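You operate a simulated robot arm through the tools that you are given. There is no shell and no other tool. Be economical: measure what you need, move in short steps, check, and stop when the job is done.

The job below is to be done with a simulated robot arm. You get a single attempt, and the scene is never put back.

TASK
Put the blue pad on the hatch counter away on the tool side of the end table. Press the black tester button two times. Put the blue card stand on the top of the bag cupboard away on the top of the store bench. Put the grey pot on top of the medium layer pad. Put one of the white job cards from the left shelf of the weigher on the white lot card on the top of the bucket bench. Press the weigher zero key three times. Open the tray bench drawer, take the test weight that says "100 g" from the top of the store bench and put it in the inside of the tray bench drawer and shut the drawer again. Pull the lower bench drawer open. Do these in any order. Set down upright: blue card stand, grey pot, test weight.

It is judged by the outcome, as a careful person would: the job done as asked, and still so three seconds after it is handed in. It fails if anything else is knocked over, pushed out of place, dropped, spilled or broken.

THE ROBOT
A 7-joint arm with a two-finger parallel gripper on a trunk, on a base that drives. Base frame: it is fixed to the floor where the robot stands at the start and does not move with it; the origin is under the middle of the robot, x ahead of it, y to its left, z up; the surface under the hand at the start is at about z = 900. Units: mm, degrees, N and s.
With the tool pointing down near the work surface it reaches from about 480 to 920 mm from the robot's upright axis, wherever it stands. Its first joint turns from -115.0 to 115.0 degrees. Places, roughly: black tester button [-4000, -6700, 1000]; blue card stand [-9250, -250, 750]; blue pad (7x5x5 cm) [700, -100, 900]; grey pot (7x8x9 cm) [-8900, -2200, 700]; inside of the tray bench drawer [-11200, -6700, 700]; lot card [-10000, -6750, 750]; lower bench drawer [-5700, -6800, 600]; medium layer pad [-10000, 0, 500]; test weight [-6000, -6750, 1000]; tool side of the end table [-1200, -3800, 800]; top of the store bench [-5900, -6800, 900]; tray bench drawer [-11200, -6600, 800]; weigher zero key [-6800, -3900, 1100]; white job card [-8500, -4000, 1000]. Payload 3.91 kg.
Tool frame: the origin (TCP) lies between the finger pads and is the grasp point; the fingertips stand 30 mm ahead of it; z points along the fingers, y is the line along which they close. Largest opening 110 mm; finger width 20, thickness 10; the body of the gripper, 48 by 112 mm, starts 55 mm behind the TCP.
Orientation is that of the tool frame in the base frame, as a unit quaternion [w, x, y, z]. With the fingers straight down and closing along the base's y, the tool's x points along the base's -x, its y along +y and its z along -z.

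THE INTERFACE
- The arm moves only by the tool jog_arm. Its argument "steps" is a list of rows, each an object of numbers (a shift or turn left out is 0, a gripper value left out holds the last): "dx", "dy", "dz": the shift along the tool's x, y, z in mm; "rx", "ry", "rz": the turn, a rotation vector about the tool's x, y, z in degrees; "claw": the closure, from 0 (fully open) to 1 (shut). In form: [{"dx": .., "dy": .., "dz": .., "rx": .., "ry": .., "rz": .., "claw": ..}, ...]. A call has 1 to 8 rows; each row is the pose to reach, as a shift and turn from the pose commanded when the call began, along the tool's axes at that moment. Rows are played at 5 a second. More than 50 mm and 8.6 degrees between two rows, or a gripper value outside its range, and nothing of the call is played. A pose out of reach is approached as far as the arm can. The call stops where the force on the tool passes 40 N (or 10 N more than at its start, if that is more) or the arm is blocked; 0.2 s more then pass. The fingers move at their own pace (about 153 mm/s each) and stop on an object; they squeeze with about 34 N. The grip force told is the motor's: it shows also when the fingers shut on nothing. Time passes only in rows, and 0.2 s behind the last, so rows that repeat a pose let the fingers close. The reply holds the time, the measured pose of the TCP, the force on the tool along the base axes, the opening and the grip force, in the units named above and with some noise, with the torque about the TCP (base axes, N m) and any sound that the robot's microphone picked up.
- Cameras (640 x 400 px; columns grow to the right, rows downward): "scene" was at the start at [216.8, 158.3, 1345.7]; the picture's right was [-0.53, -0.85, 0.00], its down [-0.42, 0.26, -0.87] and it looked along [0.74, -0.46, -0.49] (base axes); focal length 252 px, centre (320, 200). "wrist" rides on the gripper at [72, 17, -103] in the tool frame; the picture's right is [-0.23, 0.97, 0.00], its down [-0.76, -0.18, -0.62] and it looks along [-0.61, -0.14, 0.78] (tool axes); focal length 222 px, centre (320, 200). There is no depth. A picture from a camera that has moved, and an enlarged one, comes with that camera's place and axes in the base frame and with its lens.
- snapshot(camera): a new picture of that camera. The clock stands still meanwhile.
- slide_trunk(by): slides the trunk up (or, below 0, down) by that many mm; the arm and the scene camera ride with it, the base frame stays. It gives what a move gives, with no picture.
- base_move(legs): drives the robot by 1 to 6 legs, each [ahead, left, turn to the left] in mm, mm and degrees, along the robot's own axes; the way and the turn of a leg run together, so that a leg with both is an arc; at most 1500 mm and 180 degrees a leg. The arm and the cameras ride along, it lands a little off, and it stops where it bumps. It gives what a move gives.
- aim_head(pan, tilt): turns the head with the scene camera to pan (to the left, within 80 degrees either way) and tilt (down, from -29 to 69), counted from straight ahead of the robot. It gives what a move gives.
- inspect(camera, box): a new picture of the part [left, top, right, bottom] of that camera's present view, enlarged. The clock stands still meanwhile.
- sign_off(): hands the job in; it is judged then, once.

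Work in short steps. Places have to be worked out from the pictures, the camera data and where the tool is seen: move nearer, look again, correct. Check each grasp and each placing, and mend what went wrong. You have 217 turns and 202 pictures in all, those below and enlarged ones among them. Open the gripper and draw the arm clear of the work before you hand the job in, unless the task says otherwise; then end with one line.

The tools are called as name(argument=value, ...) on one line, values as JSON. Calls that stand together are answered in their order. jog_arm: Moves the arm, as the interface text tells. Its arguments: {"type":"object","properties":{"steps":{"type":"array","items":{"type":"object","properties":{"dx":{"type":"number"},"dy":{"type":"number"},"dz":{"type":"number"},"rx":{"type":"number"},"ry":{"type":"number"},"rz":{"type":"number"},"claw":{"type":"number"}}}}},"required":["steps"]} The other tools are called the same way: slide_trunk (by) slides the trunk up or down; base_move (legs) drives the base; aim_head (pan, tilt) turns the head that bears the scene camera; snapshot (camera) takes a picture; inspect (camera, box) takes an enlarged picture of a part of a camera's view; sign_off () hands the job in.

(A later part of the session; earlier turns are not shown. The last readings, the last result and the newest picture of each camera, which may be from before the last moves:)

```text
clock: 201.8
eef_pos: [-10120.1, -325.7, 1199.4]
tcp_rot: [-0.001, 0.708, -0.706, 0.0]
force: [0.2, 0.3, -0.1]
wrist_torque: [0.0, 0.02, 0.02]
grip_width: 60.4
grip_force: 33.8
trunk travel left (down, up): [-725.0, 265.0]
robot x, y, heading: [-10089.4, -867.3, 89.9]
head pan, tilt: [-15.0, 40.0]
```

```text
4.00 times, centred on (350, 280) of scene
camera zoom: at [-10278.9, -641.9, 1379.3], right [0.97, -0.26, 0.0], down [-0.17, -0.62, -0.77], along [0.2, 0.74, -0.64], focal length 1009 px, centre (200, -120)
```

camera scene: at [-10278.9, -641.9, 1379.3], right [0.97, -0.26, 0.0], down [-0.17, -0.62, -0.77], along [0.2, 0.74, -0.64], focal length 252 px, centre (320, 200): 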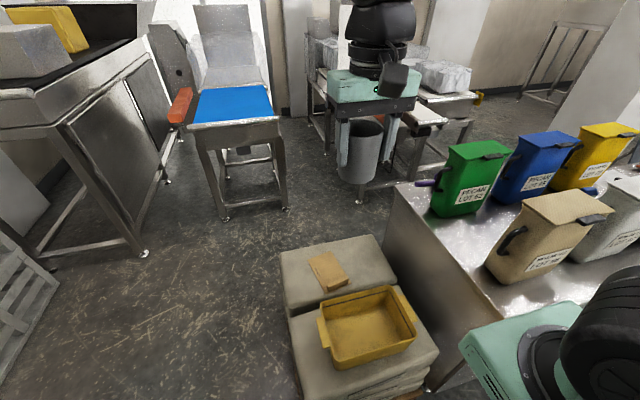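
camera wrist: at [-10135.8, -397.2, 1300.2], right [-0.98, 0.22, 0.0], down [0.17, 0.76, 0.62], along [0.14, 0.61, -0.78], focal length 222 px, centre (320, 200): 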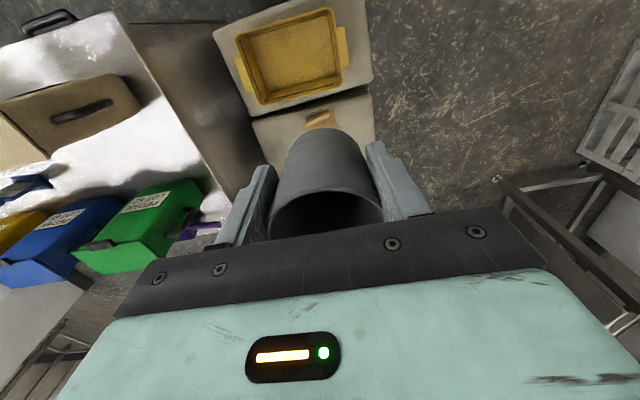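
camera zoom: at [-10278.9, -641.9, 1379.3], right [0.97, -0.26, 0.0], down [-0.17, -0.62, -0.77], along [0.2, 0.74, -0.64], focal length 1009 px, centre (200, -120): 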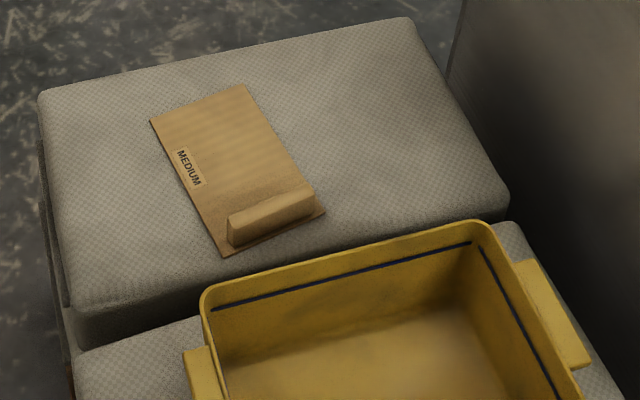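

Triangulated: the card is at z≈483, and its flat area is centred near (-10090, -33). I'll lower the trunk 400 mm and move the pot over it.

slide_trunk(by=-400)

jog_arm(steps=[{"dx": -49}, {"dx": -98}, {"dx": -147, "dy": -10}, {"dx": -196, "dy": -20}, {"dx": -245, "dy": -30}, {"dx": -292, "dy": -30}, {"dx": -292, "dy": -30, "dz": 50}, {"dx": -292, "dy": -30, "dz": 100}])

snapshot(camera="scene")

snapshot(camera="wrist")

```text
clock: 205.7
eef_pos: [-10120.9, -324.0, 799.0]
tcp_rot: [-0.001, 0.709, -0.705, 0.0]
force: [0.0, 0.1, -0.5]
wrist_torque: [-0.04, 0.02, -0.03]
grip_width: 60.2
grip_force: 34.0
trunk travel left (down, up): [-325.0, 665.0]
robot x, y, heading: [-10092.4, -869.2, 89.9]
head pan, tilt: [-15.0, 40.0]
```

```text
clock: 207.5
eef_pos: [-10094.5, -29.3, 698.0]
tcp_rot: [-0.001, 0.709, -0.705, -0.001]
force: [0.9, 0.3, 0.3]
wrist_torque: [0.03, 0.01, 0.01]
grip_width: 59.7
grip_force: 33.7
trunk travel left (down, up): [-325.0, 665.0]
robot x, y, heading: [-10091.5, -866.6, 90.1]
head pan, tilt: [-15.0, 40.0]
```

```text
133 pictures are left
camera scene: at [-10278.9, -641.9, 979.4], right [0.97, -0.26, 0.0], down [-0.17, -0.62, -0.77], along [0.2, 0.74, -0.64], focal length 252 px, centre (320, 200)
```

scene: 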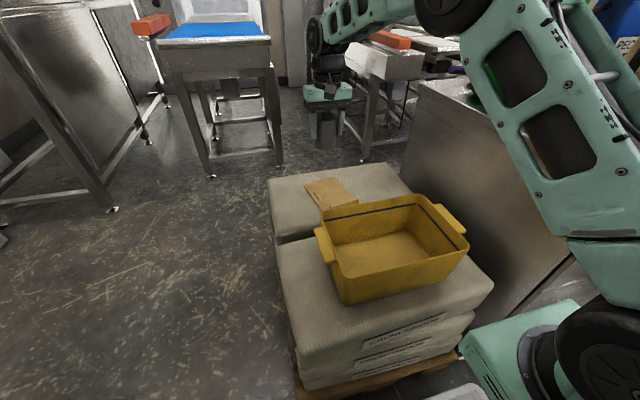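

```text
132 pictures are left
camera wrist: at [-10108.5, -102.2, 801.2], right [-0.98, 0.22, 0.0], down [0.17, 0.76, 0.62], along [0.14, 0.61, -0.78], focal length 222 px, centre (320, 200)
```

wrist: 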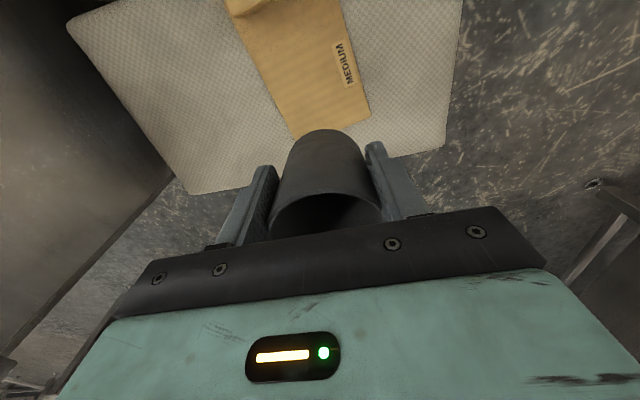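

The wrist view confirms the card corner at (-10154, 13). I'll descend toward the card, slowing near contact.

jog_arm(steps=[{"dz": 40, "dy": -3}, {"dz": 80, "dy": -3}, {"dz": 110, "dy": -3}, {"dz": 125, "dy": -3}, {"dz": 133, "dy": -3}])

inspect(camera="scene", box=[270, 100, 430, 220])

snapshot(camera="wrist")

```text
clock: 208.7
eef_pos: [-10088.8, -31.5, 564.9]
tcp_rot: [0.0, 0.709, -0.705, -0.001]
force: [-0.4, 0.3, -1.0]
wrist_torque: [-0.03, -0.02, -0.02]
grip_width: 59.5
grip_force: 33.4
trunk travel left (down, up): [-325.0, 665.0]
robot x, y, heading: [-10096.6, -865.6, 90.1]
head pan, tilt: [-15.0, 40.0]
```

```text
3.33 times, centred on (350, 160) of scene
camera zoom: at [-10278.9, -641.8, 979.3], right [0.97, -0.26, 0.0], down [-0.17, -0.62, -0.77], along [0.2, 0.74, -0.64], focal length 841 px, centre (220, 333)
```

zoom: 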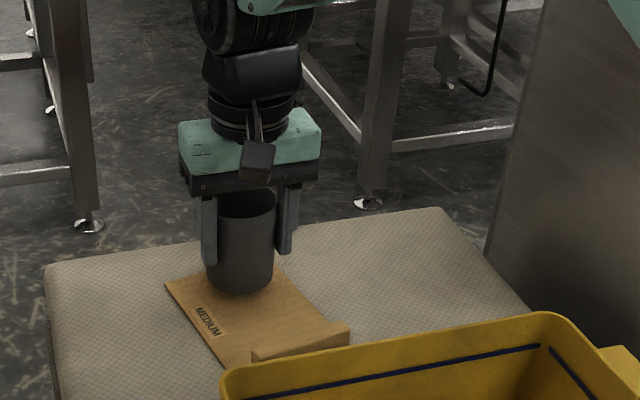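

```text
130 pictures are left
camera wrist: at [-10103.0, -104.1, 667.7], right [-0.98, 0.22, 0.0], down [0.17, 0.76, 0.62], along [0.14, 0.61, -0.78], focal length 222 px, centre (320, 200)
```

wrist: 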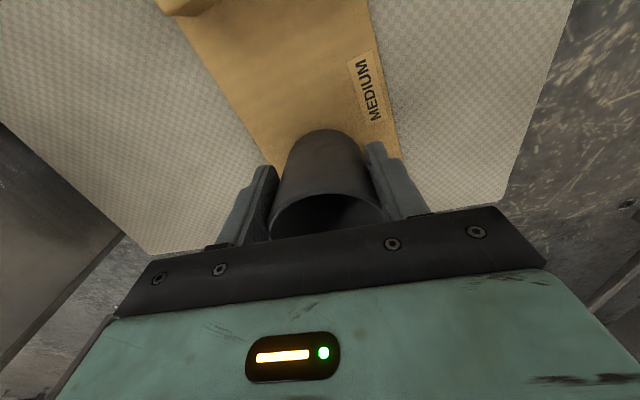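

I'll shift 14 mm toward the lip to sit well on the card, then lower to contact.

jog_arm(steps=[{"dx": 14}, {"dx": 14, "dz": 4}, {"dx": 14, "dz": 8}, {"dx": 14, "dz": 12}, {"dx": 14, "dz": 16}, {"dx": 14, "dz": 20}, {"dx": 14, "dz": 24}])

inspect(camera="scene", box=[270, 100, 430, 220])

```text
clock: 210.1
eef_pos: [-10088.8, -42.9, 552.2]
tcp_rot: [-0.003, 0.709, -0.705, -0.005]
force: [-0.2, -3.5, 17.7]
wrist_torque: [0.2, 0.06, 0.02]
grip_width: 59.2
grip_force: 34.1
trunk travel left (down, up): [-325.0, 665.0]
robot x, y, heading: [-10088.8, -867.6, 90.0]
head pan, tilt: [-15.0, 40.0]
stopped in row 7: the force on the tool passed its limit at 45 N (the readings are from after the stop); the commanded pose is now the measured one
```

```text
3.33 times, centred on (350, 160) of scene
camera zoom: at [-10278.7, -642.5, 979.5], right [0.97, -0.26, 0.0], down [-0.17, -0.62, -0.77], along [0.2, 0.74, -0.64], focal length 841 px, centre (220, 333)
```

zoom: 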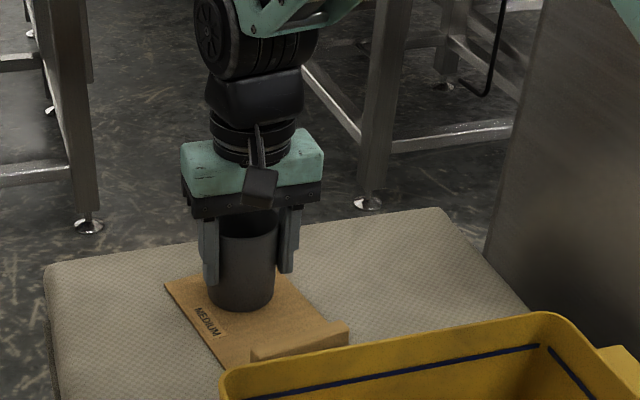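

Contact made; the pot rests on the card. I'll release it and withdraw upward.

jog_arm(steps=[{"dz": -1, "claw": 0.2}, {"dz": -1, "claw": 0.15}, {"dz": -1, "claw": 0.15}])

jog_arm(steps=[{"dz": -40}, {"dz": -80}, {"dz": -120}, {"dz": -160}, {"dz": -200}, {"dz": -240, "dx": 30}, {"dz": -260, "dx": 70}])

inspect(camera="scene", box=[270, 100, 430, 220])

```text
clock: 210.9
eef_pos: [-10088.5, -44.0, 550.3]
tcp_rot: [-0.002, 0.709, -0.705, -0.002]
force: [1.4, 0.7, 0.6]
wrist_torque: [0.02, 0.0, -0.01]
grip_width: 93.3
grip_force: 0.1
trunk travel left (down, up): [-325.0, 665.0]
robot x, y, heading: [-10091.7, -864.5, 90.1]
head pan, tilt: [-15.0, 40.0]
```

```text
clock: 212.5
eef_pos: [-10089.9, -114.5, 808.9]
tcp_rot: [-0.002, 0.709, -0.706, -0.002]
force: [-0.2, 0.6, 0.3]
wrist_torque: [-0.02, 0.01, -0.04]
grip_width: 93.6
grip_force: 0.1
trunk travel left (down, up): [-325.0, 665.0]
robot x, y, heading: [-10091.9, -865.4, 89.8]
head pan, tilt: [-15.0, 40.0]
```

```text
3.33 times, centred on (350, 160) of scene
camera zoom: at [-10278.8, -641.7, 979.2], right [0.97, -0.26, 0.0], down [-0.17, -0.62, -0.77], along [0.2, 0.74, -0.64], focal length 841 px, centre (220, 333)
```

zoom: 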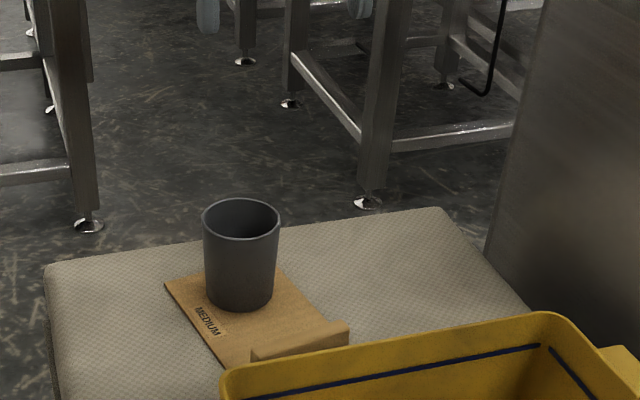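

The pot is done. I'll retract the arm, raise the trunk, and move in front of the bag cupboard to find the blue card stand.

jog_arm(steps=[{"dx": 45, "dz": -20}, {"dx": 90, "dz": -40}, {"dx": 135, "dz": -40}, {"dx": 180, "dz": -40}, {"dx": 220, "dz": -40}])

slide_trunk(by=400)

base_move(legs=[[-250, 0, 0], [0, -820, 0]])

aim_head(pan=-10, tilt=40)

snapshot(camera="scene")

```text
clock: 213.7
eef_pos: [-10087.2, -334.0, 846.9]
tcp_rot: [-0.002, 0.709, -0.705, -0.002]
force: [-0.5, -0.2, 0.2]
wrist_torque: [-0.02, -0.04, 0.0]
grip_width: 93.5
grip_force: 0.1
trunk travel left (down, up): [-325.0, 665.0]
robot x, y, heading: [-10091.1, -867.7, 90.2]
head pan, tilt: [-15.0, 40.0]
```

```text
clock: 217.5
eef_pos: [-10086.6, -333.9, 1246.8]
tcp_rot: [-0.002, 0.709, -0.705, -0.002]
force: [-0.4, 0.5, 0.1]
wrist_torque: [-0.02, 0.01, 0.0]
grip_width: 93.4
grip_force: 0.1
trunk travel left (down, up): [-725.0, 265.0]
robot x, y, heading: [-10095.4, -868.3, 89.8]
head pan, tilt: [-15.0, 40.0]
```

```text
clock: 223.3
eef_pos: [-9267.6, -582.6, 1248.5]
tcp_rot: [-0.002, 0.71, -0.704, -0.002]
force: [-0.8, -0.4, 0.9]
wrist_torque: [0.0, 0.0, -0.02]
grip_width: 93.5
grip_force: 0.0
trunk travel left (down, up): [-725.0, 265.0]
robot x, y, heading: [-9270.0, -1114.5, 90.4]
head pan, tilt: [-15.0, 40.0]
```

```text
clock: 224.0
eef_pos: [-9267.7, -581.4, 1247.5]
tcp_rot: [-0.002, 0.709, -0.705, -0.002]
force: [0.4, -0.3, 0.6]
wrist_torque: [0.0, 0.01, 0.01]
grip_width: 93.5
grip_force: 0.2
trunk travel left (down, up): [-725.0, 265.0]
robot x, y, heading: [-9274.2, -1117.0, 89.9]
head pan, tilt: [-10.0, 40.0]
```

```text
127 pictures are left
camera scene: at [-9466.1, -888.2, 1379.3], right [0.99, -0.17, 0.0], down [-0.11, -0.63, -0.77], along [0.13, 0.75, -0.64], focal length 252 px, centre (320, 200)
```

scene: 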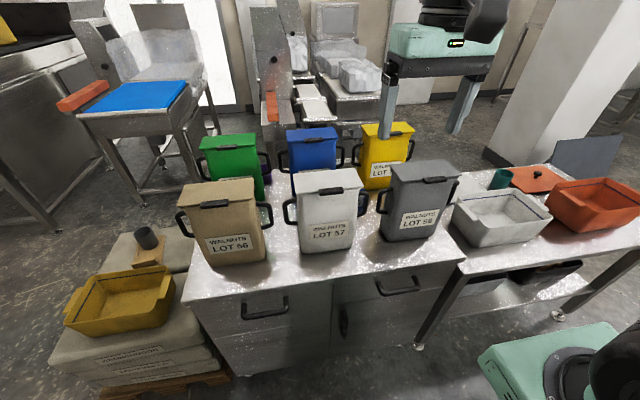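

No card stand is visible yet; it may be between the bags. I'll enlarge, and look from the wrist too.

inspect(camera="scene", box=[180, 110, 470, 290])

snapshot(camera="wrist")

```text
2.21 times, centred on (325, 200) of scene
camera zoom: at [-9466.1, -888.2, 1379.3], right [0.99, -0.17, 0.0], down [-0.11, -0.63, -0.77], along [0.13, 0.75, -0.64], focal length 557 px, centre (309, 200)
```

zoom: 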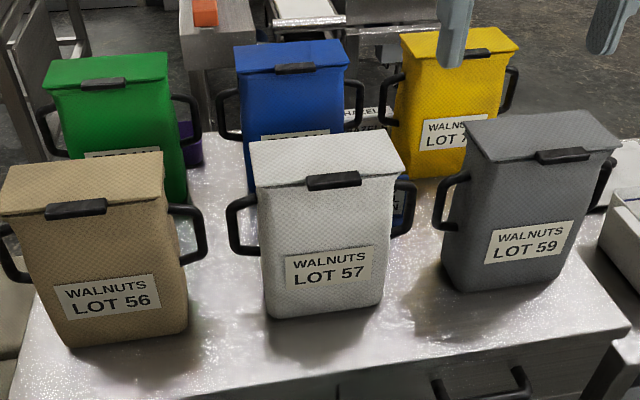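

```text
125 pictures are left
camera wrist: at [-9282.8, -654.9, 1349.9], right [-0.98, 0.22, 0.0], down [0.17, 0.76, 0.63], along [0.14, 0.61, -0.78], focal length 222 px, centre (320, 200)
```

wrist: 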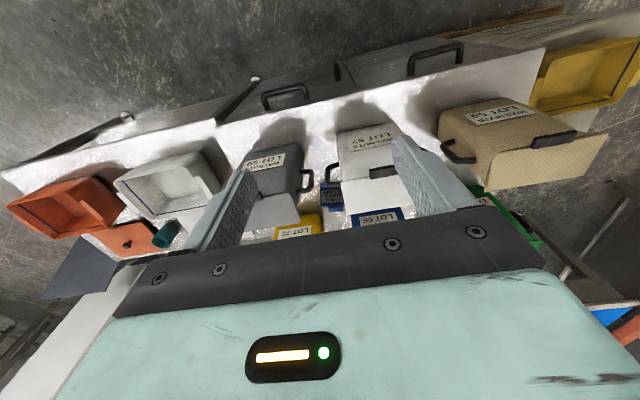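

A small blue labelled thing stands between the white and grey bags, near (-9220, -220). I'll move closer for a steeper view.

base_move(legs=[[170, 0, 0]])

aim_head(pan=-25, tilt=45)

inspect(camera="wrist", box=[240, 100, 440, 240])

inspect(camera="scene", box=[230, 100, 470, 260])

```text
clock: 225.5
eef_pos: [-9267.2, -408.8, 1247.5]
tcp_rot: [-0.002, 0.71, -0.705, -0.002]
force: [0.5, 0.2, 0.5]
wrist_torque: [-0.01, 0.01, -0.01]
grip_width: 93.6
grip_force: 0.0
trunk travel left (down, up): [-725.0, 265.0]
robot x, y, heading: [-9270.7, -942.3, 89.5]
head pan, tilt: [-10.0, 40.0]
```

```text
clock: 226.2
eef_pos: [-9266.4, -408.7, 1248.0]
tcp_rot: [-0.003, 0.709, -0.705, -0.003]
force: [0.1, -0.2, -0.7]
wrist_torque: [0.02, 0.0, -0.01]
grip_width: 93.4
grip_force: 0.0
trunk travel left (down, up): [-725.0, 265.0]
robot x, y, heading: [-9272.7, -941.4, 89.9]
head pan, tilt: [-25.0, 45.0]
```

```text
2.86 times, centred on (340, 170) of wrist
camera zoom: at [-9282.2, -481.8, 1349.9], right [-0.97, 0.22, 0.0], down [0.17, 0.76, 0.63], along [0.14, 0.61, -0.78], focal length 635 px, centre (263, 286)
```

zoom: 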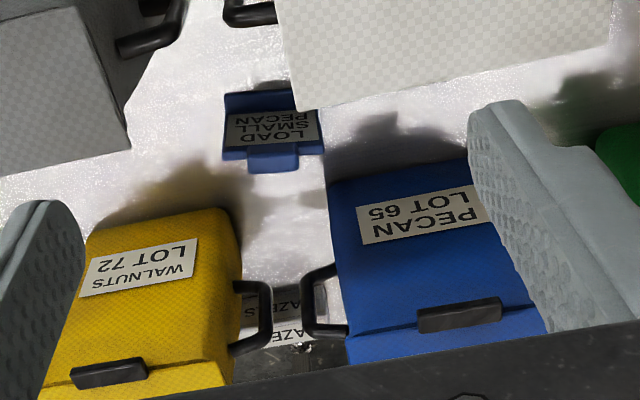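

```text
2.50 times, centred on (350, 180) of scene
camera zoom: at [-9446.4, -724.8, 1372.1], right [0.91, -0.42, 0.0], down [-0.3, -0.64, -0.71], along [0.3, 0.64, -0.71], focal length 631 px, centre (245, 250)
```

zoom: 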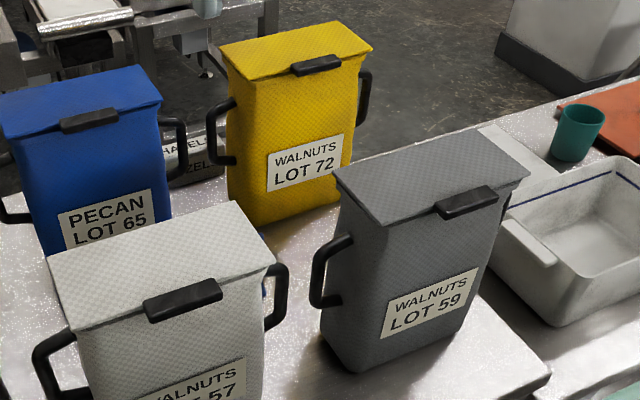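

The stand ("LOAD SMALL PECAN") is between the rows near (-9225, -205). Bag lids are at z≈990, so I'll bring the hand above it at a safe height for a close look.

jog_arm(steps=[{"dx": -45, "dy": -10, "dz": 20}, {"dx": -90, "dy": -20, "dz": 40}, {"dx": -130, "dy": -30, "dz": 65}, {"dx": -165, "dy": -41, "dz": 95}, {"dx": -194, "dy": -41, "dz": 130}, {"dx": -194, "dy": -41, "dz": 170}])

inspect(camera="wrist", box=[220, 0, 440, 140])

snapshot(camera="wrist")

```text
refused: row 1 steps farther than a row can; nothing moved
```

```text
2.86 times, centred on (330, 70) of wrist
camera zoom: at [-9282.2, -481.8, 1349.9], right [-0.97, 0.22, 0.0], down [0.17, 0.76, 0.63], along [0.14, 0.61, -0.78], focal length 635 px, centre (291, 571)
```

zoom: 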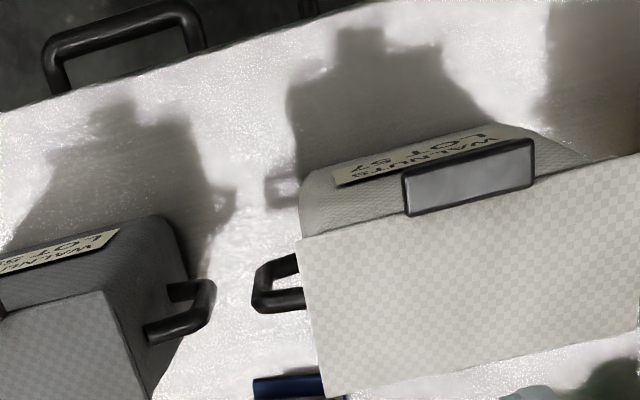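

```text
121 pictures are left
camera wrist: at [-9282.2, -481.8, 1349.9], right [-0.97, 0.22, 0.0], down [0.17, 0.76, 0.63], along [0.14, 0.61, -0.78], focal length 222 px, centre (320, 200)
```

wrist: 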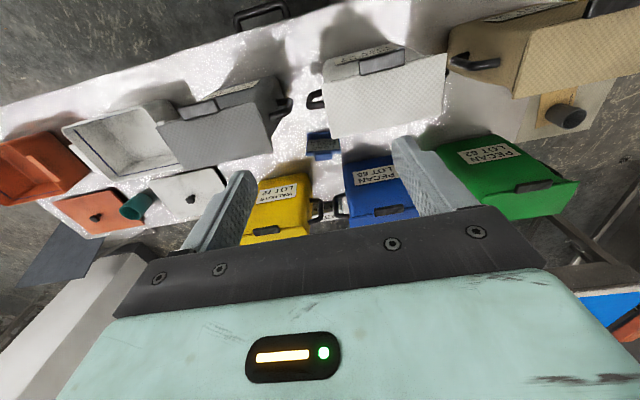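

I'll use smaller rows.

jog_arm(steps=[{"dx": -40, "dy": -8}, {"dx": -80, "dy": -16}, {"dx": -120, "dy": -24}, {"dx": -160, "dy": -32}, {"dx": -194, "dy": -41}, {"dx": -194, "dy": -41, "dz": 48}, {"dx": -194, "dy": -41, "dz": 96}, {"dx": -194, "dy": -41, "dz": 144}])

snapshot(camera="wrist")

inspect(camera="wrist", box=[240, 40, 420, 160])

```text
clock: 228.0
eef_pos: [-9230.7, -216.5, 1102.6]
tcp_rot: [-0.003, 0.709, -0.705, -0.002]
force: [0.0, -0.9, 1.2]
wrist_torque: [0.02, 0.0, 0.01]
grip_width: 93.7
grip_force: 0.1
trunk travel left (down, up): [-725.0, 265.0]
robot x, y, heading: [-9273.3, -941.4, 89.7]
head pan, tilt: [-25.0, 45.0]
```

```text
120 pictures are left
camera wrist: at [-9245.3, -289.9, 1203.6], right [-0.97, 0.22, 0.0], down [0.17, 0.76, 0.63], along [0.14, 0.61, -0.78], focal length 222 px, centre (320, 200)
```

wrist: 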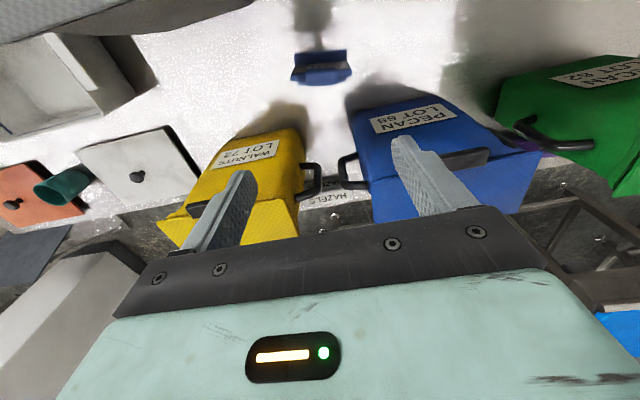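

```text
3.33 times, centred on (330, 100) of wrist
camera zoom: at [-9245.3, -289.9, 1203.6], right [-0.97, 0.22, 0.0], down [0.17, 0.76, 0.63], along [0.14, 0.61, -0.78], focal length 740 px, centre (287, 533)
```

zoom: 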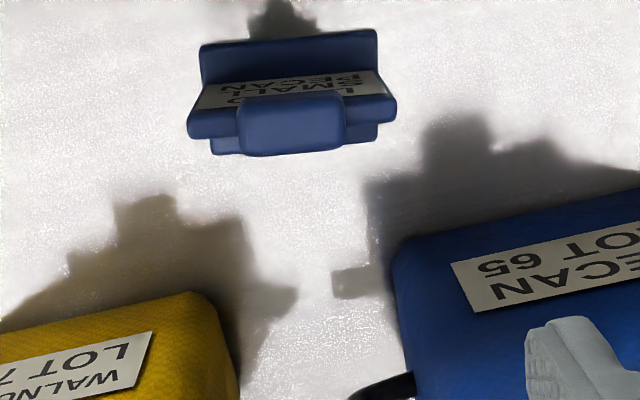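

The stand has a central upright tab about 50 mm wide at about (-9232, -228), higher than its bar. I'll lower over it in the present orientation and look again.

jog_arm(steps=[{"dx": 10, "dz": 45}, {"dx": 10, "dz": 90}, {"dx": 10, "dz": 130}, {"dx": 10, "dz": 160}])

snapshot(camera="wrist")

inspect(camera="wrist", box=[220, 60, 420, 210])

snapshot(camera="scene")

```text
clock: 229.0
eef_pos: [-9228.1, -224.2, 944.3]
tcp_rot: [-0.003, 0.709, -0.705, -0.002]
force: [1.2, -0.3, 0.7]
wrist_torque: [0.03, -0.03, 0.01]
grip_width: 93.5
grip_force: 0.0
trunk travel left (down, up): [-725.0, 265.0]
robot x, y, heading: [-9274.9, -939.4, 89.8]
head pan, tilt: [-25.0, 45.0]
```

```text
118 pictures are left
camera wrist: at [-9243.9, -297.5, 1046.7], right [-0.97, 0.22, 0.0], down [0.17, 0.76, 0.63], along [0.14, 0.61, -0.78], focal length 222 px, centre (320, 200)
```

wrist: 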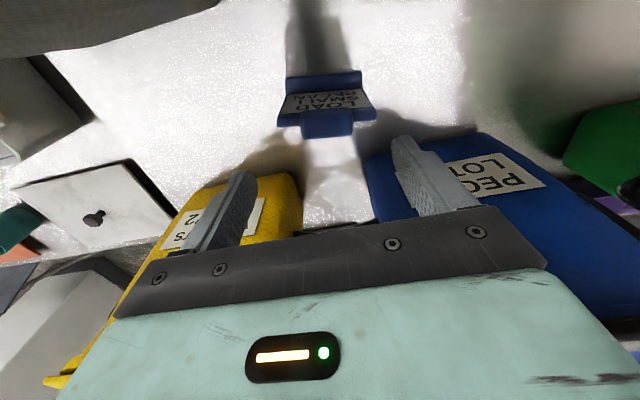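

```text
2.67 times, centred on (320, 135) of wrist
camera zoom: at [-9243.9, -297.5, 1046.7], right [-0.97, 0.22, 0.0], down [0.17, 0.76, 0.63], along [0.14, 0.61, -0.78], focal length 592 px, centre (320, 373)
```

zoom: 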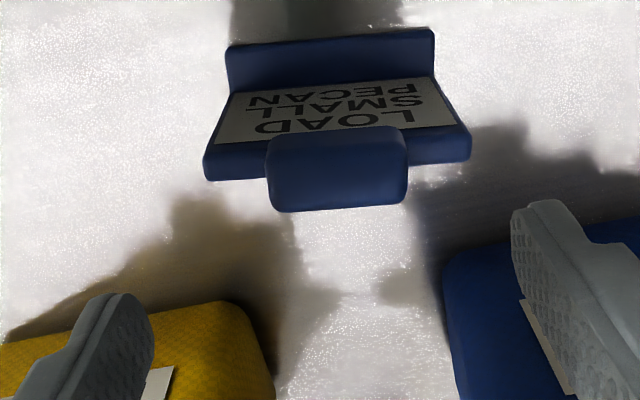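

```text
116 pictures are left
camera scene: at [-9446.3, -725.1, 1372.2], right [0.91, -0.42, 0.0], down [-0.3, -0.64, -0.71], along [0.3, 0.64, -0.71], focal length 252 px, centre (320, 200)
```

scene: 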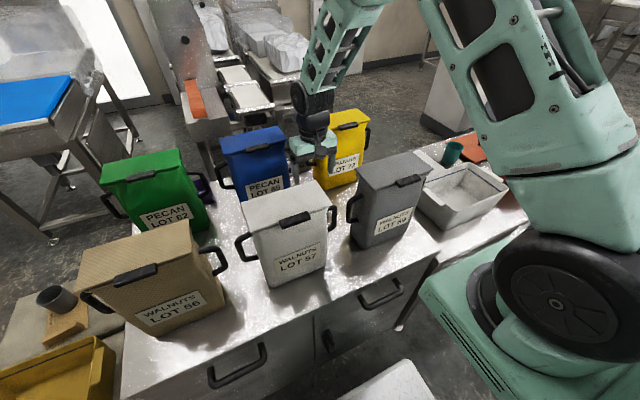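

The tab is at about (-9234, -231), from z≈820 to 862. To keep the camera clear of the white bag's lid I'll turn -90° here, so it closes along y and the camera goes between the rows.

jog_arm(steps=[{"rz": -8.5, "dx": 3, "dy": 3}, {"rz": -17, "dx": 7, "dy": 6}, {"rz": -25.5, "dx": 7, "dy": 6}, {"rz": -34, "dx": 7, "dy": 6}, {"rz": -42.5, "dx": 7, "dy": 6}, {"rz": -51, "dx": 7, "dy": 6}, {"rz": -59.5, "dx": 7, "dy": 6}, {"rz": -68, "dx": 7, "dy": 6, "claw": 0.4}])

jog_arm(steps=[{"rz": -8}, {"rz": -16}, {"rz": -22}, {"rz": -22}])

snapshot(camera="wrist")

snapshot(camera="scene")

```text
clock: 230.8
eef_pos: [-9232.5, -230.9, 947.1]
tcp_rot: [-0.003, 0.982, -0.188, -0.001]
force: [-0.1, -0.1, -0.1]
wrist_torque: [0.01, -0.01, 0.01]
grip_width: 66.1
grip_force: 0.1
trunk travel left (down, up): [-725.0, 265.0]
robot x, y, heading: [-9274.0, -938.7, 90.3]
head pan, tilt: [-25.0, 45.0]
```

```text
clock: 231.8
eef_pos: [-9234.1, -230.6, 946.3]
tcp_rot: [-0.004, 1.0, 0.004, 0.0]
force: [0.3, 0.0, 0.1]
wrist_torque: [0.02, 0.02, -0.01]
grip_width: 66.0
grip_force: 0.0
trunk travel left (down, up): [-725.0, 265.0]
robot x, y, heading: [-9273.6, -939.2, 90.1]
head pan, tilt: [-25.0, 45.0]
```

```text
115 pictures are left
camera wrist: at [-9159.0, -246.7, 1047.9], right [-0.22, -0.98, -0.01], down [-0.76, 0.17, 0.62], along [-0.61, 0.14, -0.78], focal length 222 px, centre (320, 200)
```

wrist: 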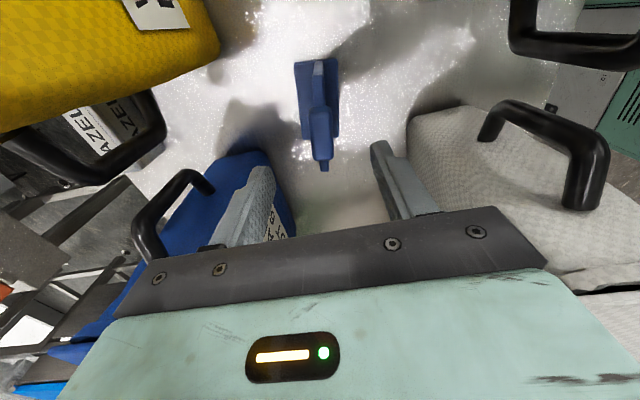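

```text
114 pictures are left
camera scene: at [-9446.3, -724.8, 1372.1], right [0.91, -0.42, 0.0], down [-0.3, -0.64, -0.71], along [0.3, 0.64, -0.71], focal length 252 px, centre (320, 200)
```

scene: 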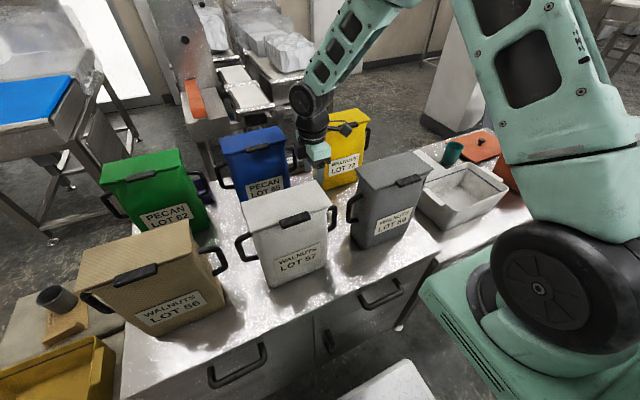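

The tab is centred between the fingers. I'll descend to TCP≈858 and look.

jog_arm(steps=[{"dz": 40}, {"dz": 70}, {"dz": 85}, {"dz": 85}])

snapshot(camera="wrist")

```text
clock: 232.8
eef_pos: [-9231.7, -229.9, 859.7]
tcp_rot: [-0.004, 1.0, 0.003, 0.0]
force: [-0.5, -0.7, 0.0]
wrist_torque: [0.0, 0.0, 0.03]
grip_width: 66.0
grip_force: 0.1
trunk travel left (down, up): [-725.0, 265.0]
robot x, y, heading: [-9276.8, -941.7, 90.1]
head pan, tilt: [-25.0, 45.0]
```

```text
113 pictures are left
camera wrist: at [-9158.6, -246.3, 962.3], right [-0.22, -0.97, -0.01], down [-0.76, 0.17, 0.62], along [-0.61, 0.14, -0.78], focal length 222 px, centre (320, 200)
```

wrist: 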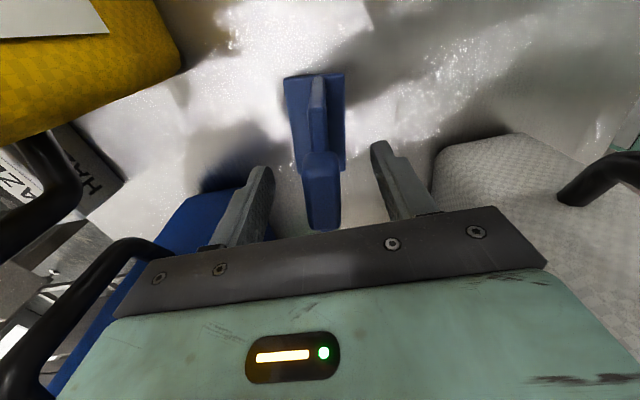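

The tab is centred. I'll close and lift straight up.

jog_arm(steps=[{"claw": 1}, {"claw": 1}, {"claw": 1}])

jog_arm(steps=[{"dz": -30}, {"dz": -70}, {"dz": -115}, {"dz": -160}, {"dz": -205}, {"dz": -250}, {"dz": -290}])

snapshot(camera="wrist")

snapshot(camera="scene")

```text
clock: 233.6
eef_pos: [-9232.3, -228.8, 860.6]
tcp_rot: [-0.003, 1.0, 0.002, -0.001]
force: [-0.9, -0.2, -0.1]
wrist_torque: [0.01, 0.01, 0.0]
grip_width: 19.6
grip_force: 33.7
trunk travel left (down, up): [-725.0, 265.0]
robot x, y, heading: [-9272.4, -940.5, 90.2]
head pan, tilt: [-25.0, 45.0]
```

```text
clock: 235.2
eef_pos: [-9231.2, -229.5, 1151.6]
tcp_rot: [-0.002, 1.0, 0.003, 0.0]
force: [-0.7, 0.3, -1.0]
wrist_torque: [-0.02, -0.01, 0.0]
grip_width: 19.4
grip_force: 34.0
trunk travel left (down, up): [-725.0, 265.0]
robot x, y, heading: [-9272.3, -940.2, 89.9]
head pan, tilt: [-25.0, 45.0]
```

```text
112 pictures are left
camera wrist: at [-9157.4, -246.8, 1253.7], right [-0.22, -0.97, -0.01], down [-0.76, 0.17, 0.62], along [-0.61, 0.14, -0.78], focal length 222 px, centre (320, 200)
```

wrist: 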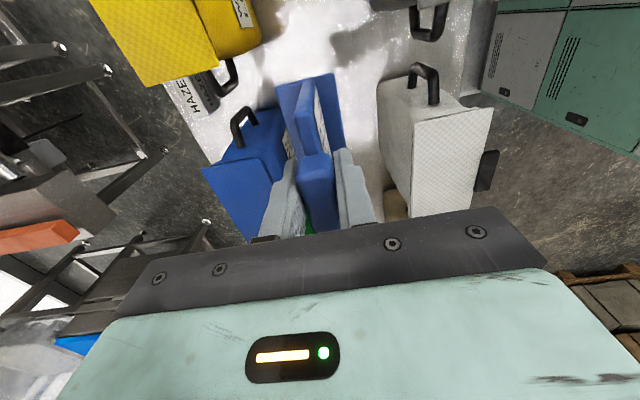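

```text
111 pictures are left
camera scene: at [-9446.3, -724.5, 1372.0], right [0.91, -0.42, 0.0], down [-0.3, -0.64, -0.71], along [0.3, 0.64, -0.71], focal length 252 px, centre (320, 200)
```

scene: 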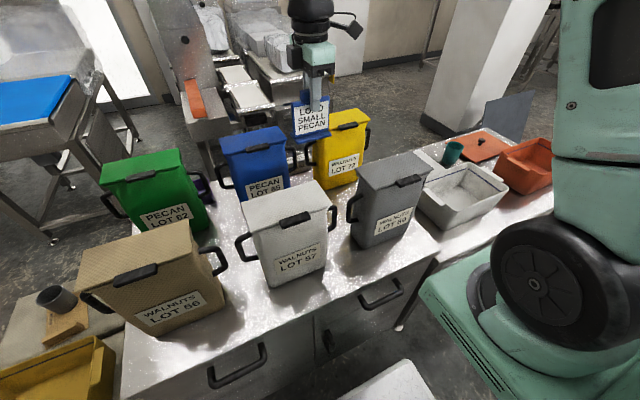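

The stand is held. I'll raise it, retract, back off, and head west to look at the passage south.

slide_trunk(by=150)

jog_arm(steps=[{"dy": 45}, {"dy": 90}, {"dy": 135}, {"dy": 175}])

base_move(legs=[[-260, 0, 0], [0, 0, 90], [1300, 0, 0], [0, 0, 60]])

aim_head(pan=30, tilt=20)

snapshot(camera="scene")

```text
clock: 237.0
eef_pos: [-9231.3, -230.1, 1302.2]
tcp_rot: [-0.004, 1.0, 0.003, 0.001]
force: [-0.1, -0.9, -0.5]
wrist_torque: [0.01, -0.01, 0.05]
grip_width: 19.4
grip_force: 33.9
trunk travel left (down, up): [-875.0, 115.0]
robot x, y, heading: [-9277.1, -941.9, 90.1]
head pan, tilt: [-25.0, 45.0]
```

```text
clock: 238.0
eef_pos: [-9230.1, -407.5, 1298.0]
tcp_rot: [-0.003, 1.0, 0.002, -0.001]
force: [-0.6, -0.8, -1.1]
wrist_torque: [-0.02, 0.02, 0.0]
grip_width: 19.5
grip_force: 33.9
trunk travel left (down, up): [-875.0, 115.0]
robot x, y, heading: [-9273.8, -938.0, 89.9]
head pan, tilt: [-25.0, 45.0]
```

```text
clock: 252.7
eef_pos: [-10862.5, -1738.3, 1298.0]
tcp_rot: [-0.001, 0.228, 0.974, -0.003]
force: [-0.2, -0.3, -1.1]
wrist_torque: [0.0, -0.02, -0.04]
grip_width: 19.4
grip_force: 33.6
trunk travel left (down, up): [-875.0, 115.0]
robot x, y, heading: [-10583.3, -1282.8, -116.6]
head pan, tilt: [-25.0, 45.0]
```

```text
clock: 253.9
eef_pos: [-10861.5, -1739.8, 1297.3]
tcp_rot: [-0.001, 0.229, 0.973, -0.003]
force: [0.1, -0.4, -1.2]
wrist_torque: [0.0, 0.01, -0.01]
grip_width: 19.5
grip_force: 33.5
trunk travel left (down, up): [-875.0, 115.0]
robot x, y, heading: [-10583.3, -1281.4, -116.6]
head pan, tilt: [30.0, 20.0]
```

```text
110 pictures are left
camera scene: at [-10461.6, -1591.6, 1560.7], right [-1.0, -0.06, 0.0], down [-0.02, 0.34, -0.94], along [0.05, -0.94, -0.34], focal length 252 px, centre (320, 200)
```

scene: 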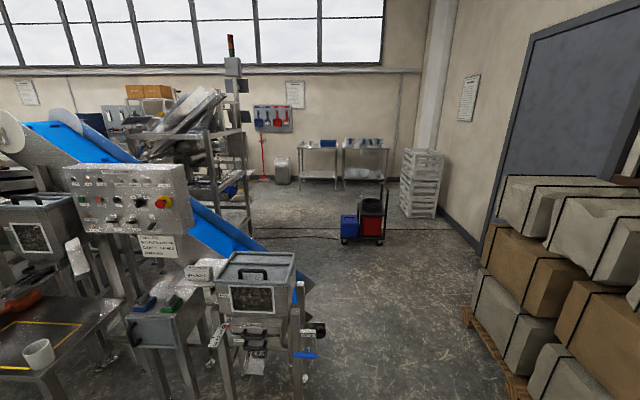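

The passage south is open. I'll drive along x≈-10850, then go east around the mop trolley at about (-10870, -4350).

base_move(legs=[[0, 0, 26.6], [1400, -220, 0], [400, -30, 0]])

aim_head(pan=20, tilt=20)

snapshot(camera="scene")

```text
clock: 264.2
eef_pos: [-10759.4, -3568.4, 1297.8]
tcp_rot: [0.0, -0.04, 0.999, -0.004]
force: [-0.1, 0.2, -0.8]
wrist_torque: [-0.01, -0.02, -0.04]
grip_width: 19.3
grip_force: 34.2
trunk travel left (down, up): [-875.0, 115.0]
robot x, y, heading: [-10757.3, -3033.2, -85.9]
head pan, tilt: [30.0, 20.0]
```

```text
clock: 264.9
eef_pos: [-10760.1, -3569.6, 1297.2]
tcp_rot: [0.0, -0.04, 0.999, -0.004]
force: [0.5, -0.8, -1.7]
wrist_torque: [-0.04, -0.02, 0.03]
grip_width: 19.5
grip_force: 33.8
trunk travel left (down, up): [-875.0, 115.0]
robot x, y, heading: [-10755.0, -3030.5, -85.7]
head pan, tilt: [20.0, 20.0]
```

```text
109 pictures are left
camera scene: at [-10505.6, -3243.3, 1560.7], right [-0.91, -0.41, 0.0], down [-0.14, 0.31, -0.94], along [0.39, -0.86, -0.34], focal length 252 px, centre (320, 200)
```

scene: 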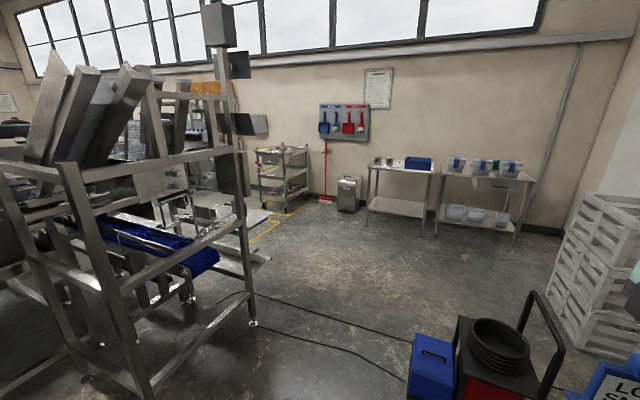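

The trolley's left edge is x≈-10570 and the machine frame starts at x≈-9400, so I'll pass at x≈-10000.

base_move(legs=[[350, 0, -4], [100, 750, 0], [1200, 0, 0]])

aim_head(pan=40, tilt=20)

snapshot(camera="scene")

```text
clock: 268.8
eef_pos: [-10538.5, -3949.0, 1299.7]
tcp_rot: [0.0, -0.023, 1.0, -0.004]
force: [0.6, -0.2, -2.5]
wrist_torque: [0.01, 0.02, 0.01]
grip_width: 19.5
grip_force: 34.1
trunk travel left (down, up): [-875.0, 115.0]
robot x, y, heading: [-10513.9, -3417.2, -87.9]
head pan, tilt: [20.0, 20.0]
stopped in leg 2: the robot was blocked; the commanded pose is now the measured one
```

```text
clock: 269.6
eef_pos: [-10537.8, -3950.2, 1298.4]
tcp_rot: [0.0, -0.023, 1.0, -0.004]
force: [0.5, -0.3, -1.5]
wrist_torque: [-0.01, 0.05, 0.01]
grip_width: 19.4
grip_force: 34.1
trunk travel left (down, up): [-875.0, 115.0]
robot x, y, heading: [-10517.1, -3412.5, -87.7]
head pan, tilt: [40.0, 20.0]
```

```text
108 pictures are left
camera scene: at [-10246.0, -3616.6, 1560.7], right [-0.74, -0.67, 0.0], down [-0.23, 0.25, -0.94], along [0.63, -0.7, -0.34], focal length 252 px, centre (320, 200)
```

scene: 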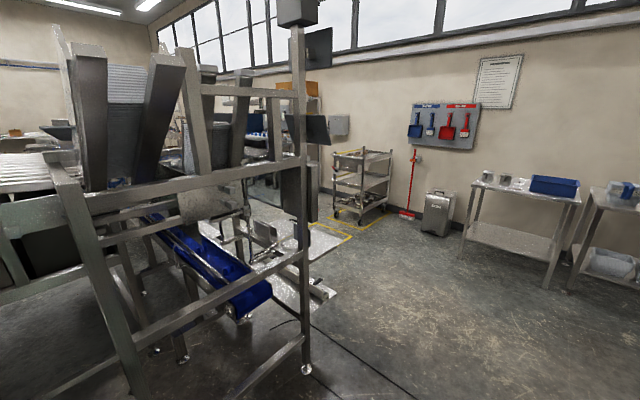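

Blocked again on the left. I'll look down there.

aim_head(pan=70, tilt=50)

snapshot(camera="scene")

aim_head(pan=10, tilt=62)

snapshot(camera="scene")

```text
clock: 270.5
eef_pos: [-10537.6, -3949.2, 1298.4]
tcp_rot: [0.0, -0.023, 1.0, -0.004]
force: [-0.4, 0.4, -0.8]
wrist_torque: [-0.02, 0.0, 0.0]
grip_width: 19.5
grip_force: 33.6
trunk travel left (down, up): [-875.0, 115.0]
robot x, y, heading: [-10516.4, -3414.3, -87.7]
head pan, tilt: [70.0, 50.0]
```

```text
107 pictures are left
camera scene: at [-10235.2, -3571.1, 1515.2], right [-0.31, -0.95, 0.0], down [-0.73, 0.23, -0.64], along [0.61, -0.2, -0.77], focal length 252 px, centre (320, 200)
```

scene: 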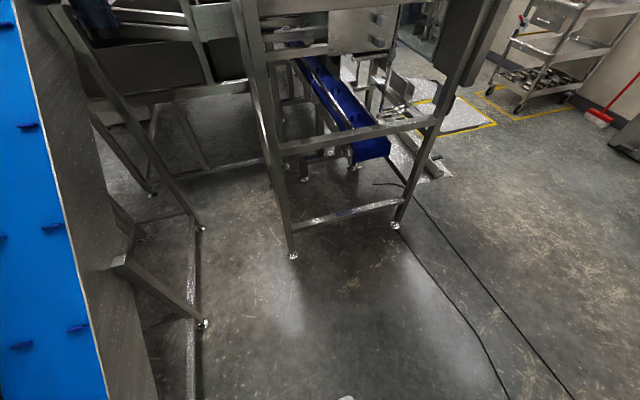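

```text
clock: 271.8
eef_pos: [-10538.1, -3948.9, 1299.2]
tcp_rot: [0.0, -0.023, 1.0, -0.004]
force: [0.0, 0.5, 0.5]
wrist_torque: [0.02, 0.0, -0.02]
grip_width: 19.6
grip_force: 34.4
trunk travel left (down, up): [-875.0, 115.0]
robot x, y, heading: [-10518.9, -3412.0, -87.8]
head pan, tilt: [10.0, 62.0]
```

```text
106 pictures are left
camera scene: at [-10294.9, -3610.4, 1500.3], right [-0.98, -0.21, 0.0], down [-0.19, 0.86, -0.47], along [0.1, -0.46, -0.88], focal length 252 px, centre (320, 200)
```

scene: 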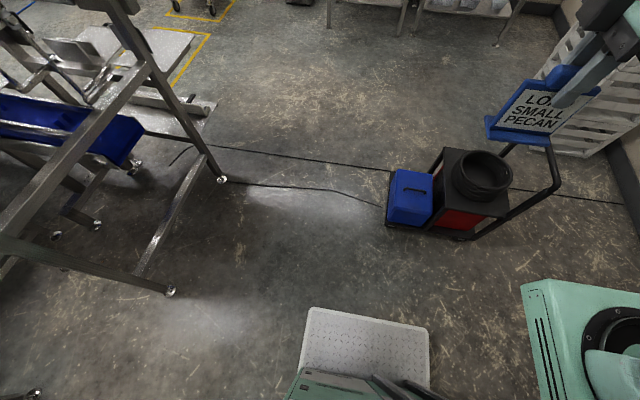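

The mast touched the inclined conveyor head on my left. I'll advance 300 mm first, then go left past the trolley.

base_move(legs=[[0, -60, 0], [350, 0, -2], [0, 600, 0]])

aim_head(pan=10, tilt=35)

snapshot(camera="scene")

```text
clock: 277.7
eef_pos: [-9987.9, -4299.1, 1297.2]
tcp_rot: [-0.001, -0.018, 1.0, -0.003]
force: [0.2, 0.2, -2.0]
wrist_torque: [0.01, 0.02, 0.01]
grip_width: 19.9
grip_force: 33.6
trunk travel left (down, up): [-875.0, 115.0]
robot x, y, heading: [-9959.2, -3762.8, -88.4]
head pan, tilt: [10.0, 62.0]
```

```text
clock: 278.6
eef_pos: [-9987.6, -4298.1, 1297.8]
tcp_rot: [0.001, -0.016, 1.0, -0.003]
force: [-0.3, 0.0, -2.2]
wrist_torque: [0.02, 0.04, -0.04]
grip_width: 19.4
grip_force: 34.0
trunk travel left (down, up): [-875.0, 115.0]
robot x, y, heading: [-9959.8, -3763.2, -88.6]
head pan, tilt: [10.0, 35.0]
```

```text
105 pictures are left
camera scene: at [-9736.0, -3986.3, 1536.8], right [-0.98, -0.2, 0.0], down [-0.11, 0.56, -0.82], along [0.16, -0.8, -0.57], focal length 252 px, centre (320, 200)
```

scene: 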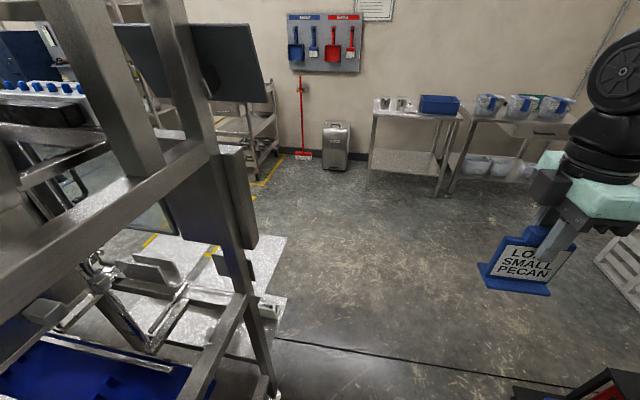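

Now it's clear. I'll drive south to y≈-5150 and turn east toward the store bench.

base_move(legs=[[1400, -30, 0], [0, 0, 88]])

aim_head(pan=-15, tilt=15)

snapshot(camera="scene")

aim_head(pan=40, tilt=15)

snapshot(camera="scene")

```text
clock: 289.3
eef_pos: [-9401.3, -5206.2, 1298.1]
tcp_rot: [-0.002, 0.708, -0.706, 0.002]
force: [-0.4, 1.0, -1.3]
wrist_torque: [0.0, 0.05, 0.0]
grip_width: 19.5
grip_force: 33.5
trunk travel left (down, up): [-875.0, 115.0]
robot x, y, heading: [-9934.1, -5163.1, -0.2]
head pan, tilt: [10.0, 35.0]
```

```text
clock: 290.2
eef_pos: [-9400.8, -5204.8, 1298.4]
tcp_rot: [-0.003, 0.708, -0.706, 0.002]
force: [0.8, -0.7, -1.0]
wrist_torque: [0.01, -0.02, -0.01]
grip_width: 19.4
grip_force: 34.0
trunk travel left (down, up): [-875.0, 115.0]
robot x, y, heading: [-9938.8, -5161.7, 0.0]
head pan, tilt: [-15.0, 15.0]
```

```text
104 pictures are left
camera scene: at [-9703.7, -4980.4, 1568.8], right [-0.26, -0.97, 0.0], down [-0.25, 0.07, -0.97], along [0.93, -0.25, -0.26], focal length 252 px, centre (320, 200)
```

scene: 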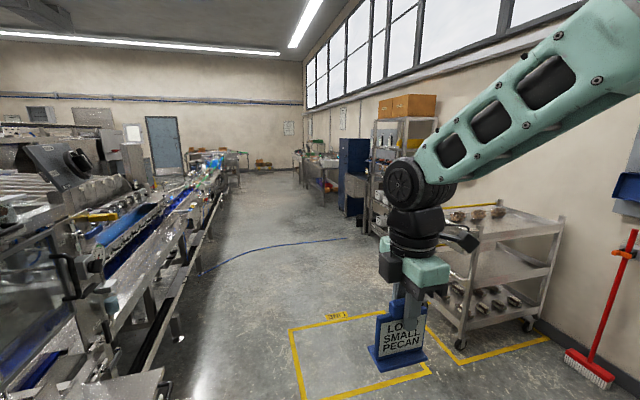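

```text
clock: 291.4
eef_pos: [-9401.3, -5206.0, 1297.7]
tcp_rot: [-0.002, 0.708, -0.706, 0.003]
force: [0.2, -0.5, -0.7]
wrist_torque: [-0.01, 0.02, 0.01]
grip_width: 19.5
grip_force: 34.0
trunk travel left (down, up): [-875.0, 115.0]
robot x, y, heading: [-9933.5, -5164.1, -0.2]
head pan, tilt: [40.0, 15.0]
```

```text
103 pictures are left
camera scene: at [-9722.0, -4896.3, 1568.9], right [0.64, -0.77, 0.0], down [-0.2, -0.17, -0.97], along [0.74, 0.62, -0.26], focal length 252 px, centre (320, 200)
```

scene: 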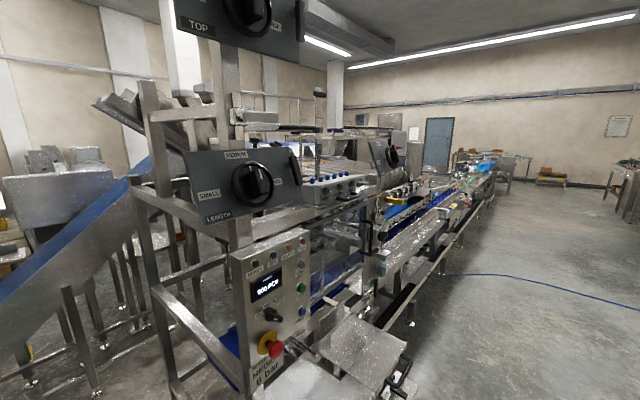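

The south aisle is open. I'll drive east to about x=-6200 and look at the store bench.

base_move(legs=[[1450, -20, 0], [1450, -20, 0], [800, 0, -45]])

aim_head(pan=-10, tilt=15)

snapshot(camera="scene")

```text
clock: 309.5
eef_pos: [-5921.4, -5864.3, 1297.9]
tcp_rot: [0.001, -0.392, 0.92, -0.004]
force: [-0.4, 0.0, -1.0]
wrist_torque: [0.02, -0.01, 0.01]
grip_width: 19.2
grip_force: 33.8
trunk travel left (down, up): [-875.0, 115.0]
robot x, y, heading: [-6274.9, -5460.5, -44.3]
head pan, tilt: [40.0, 15.0]
cut short: leg 3
```

```text
clock: 310.7
eef_pos: [-5921.9, -5863.2, 1297.6]
tcp_rot: [0.002, -0.393, 0.92, -0.003]
force: [1.0, 0.3, -0.2]
wrist_torque: [-0.02, -0.01, 0.03]
grip_width: 19.5
grip_force: 33.9
trunk travel left (down, up): [-875.0, 115.0]
robot x, y, heading: [-6273.8, -5459.5, -44.3]
head pan, tilt: [-10.0, 15.0]
```

```text
102 pictures are left
camera scene: at [-5977.7, -5488.7, 1568.9], right [-0.81, -0.59, 0.0], down [-0.15, 0.21, -0.97], along [0.57, -0.78, -0.26], focal length 252 px, centre (320, 200)
```

scene: 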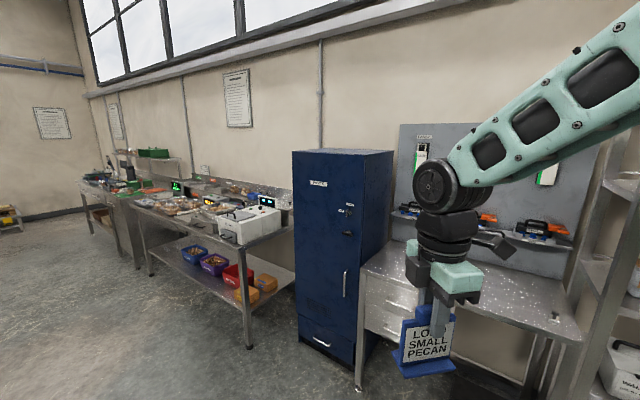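

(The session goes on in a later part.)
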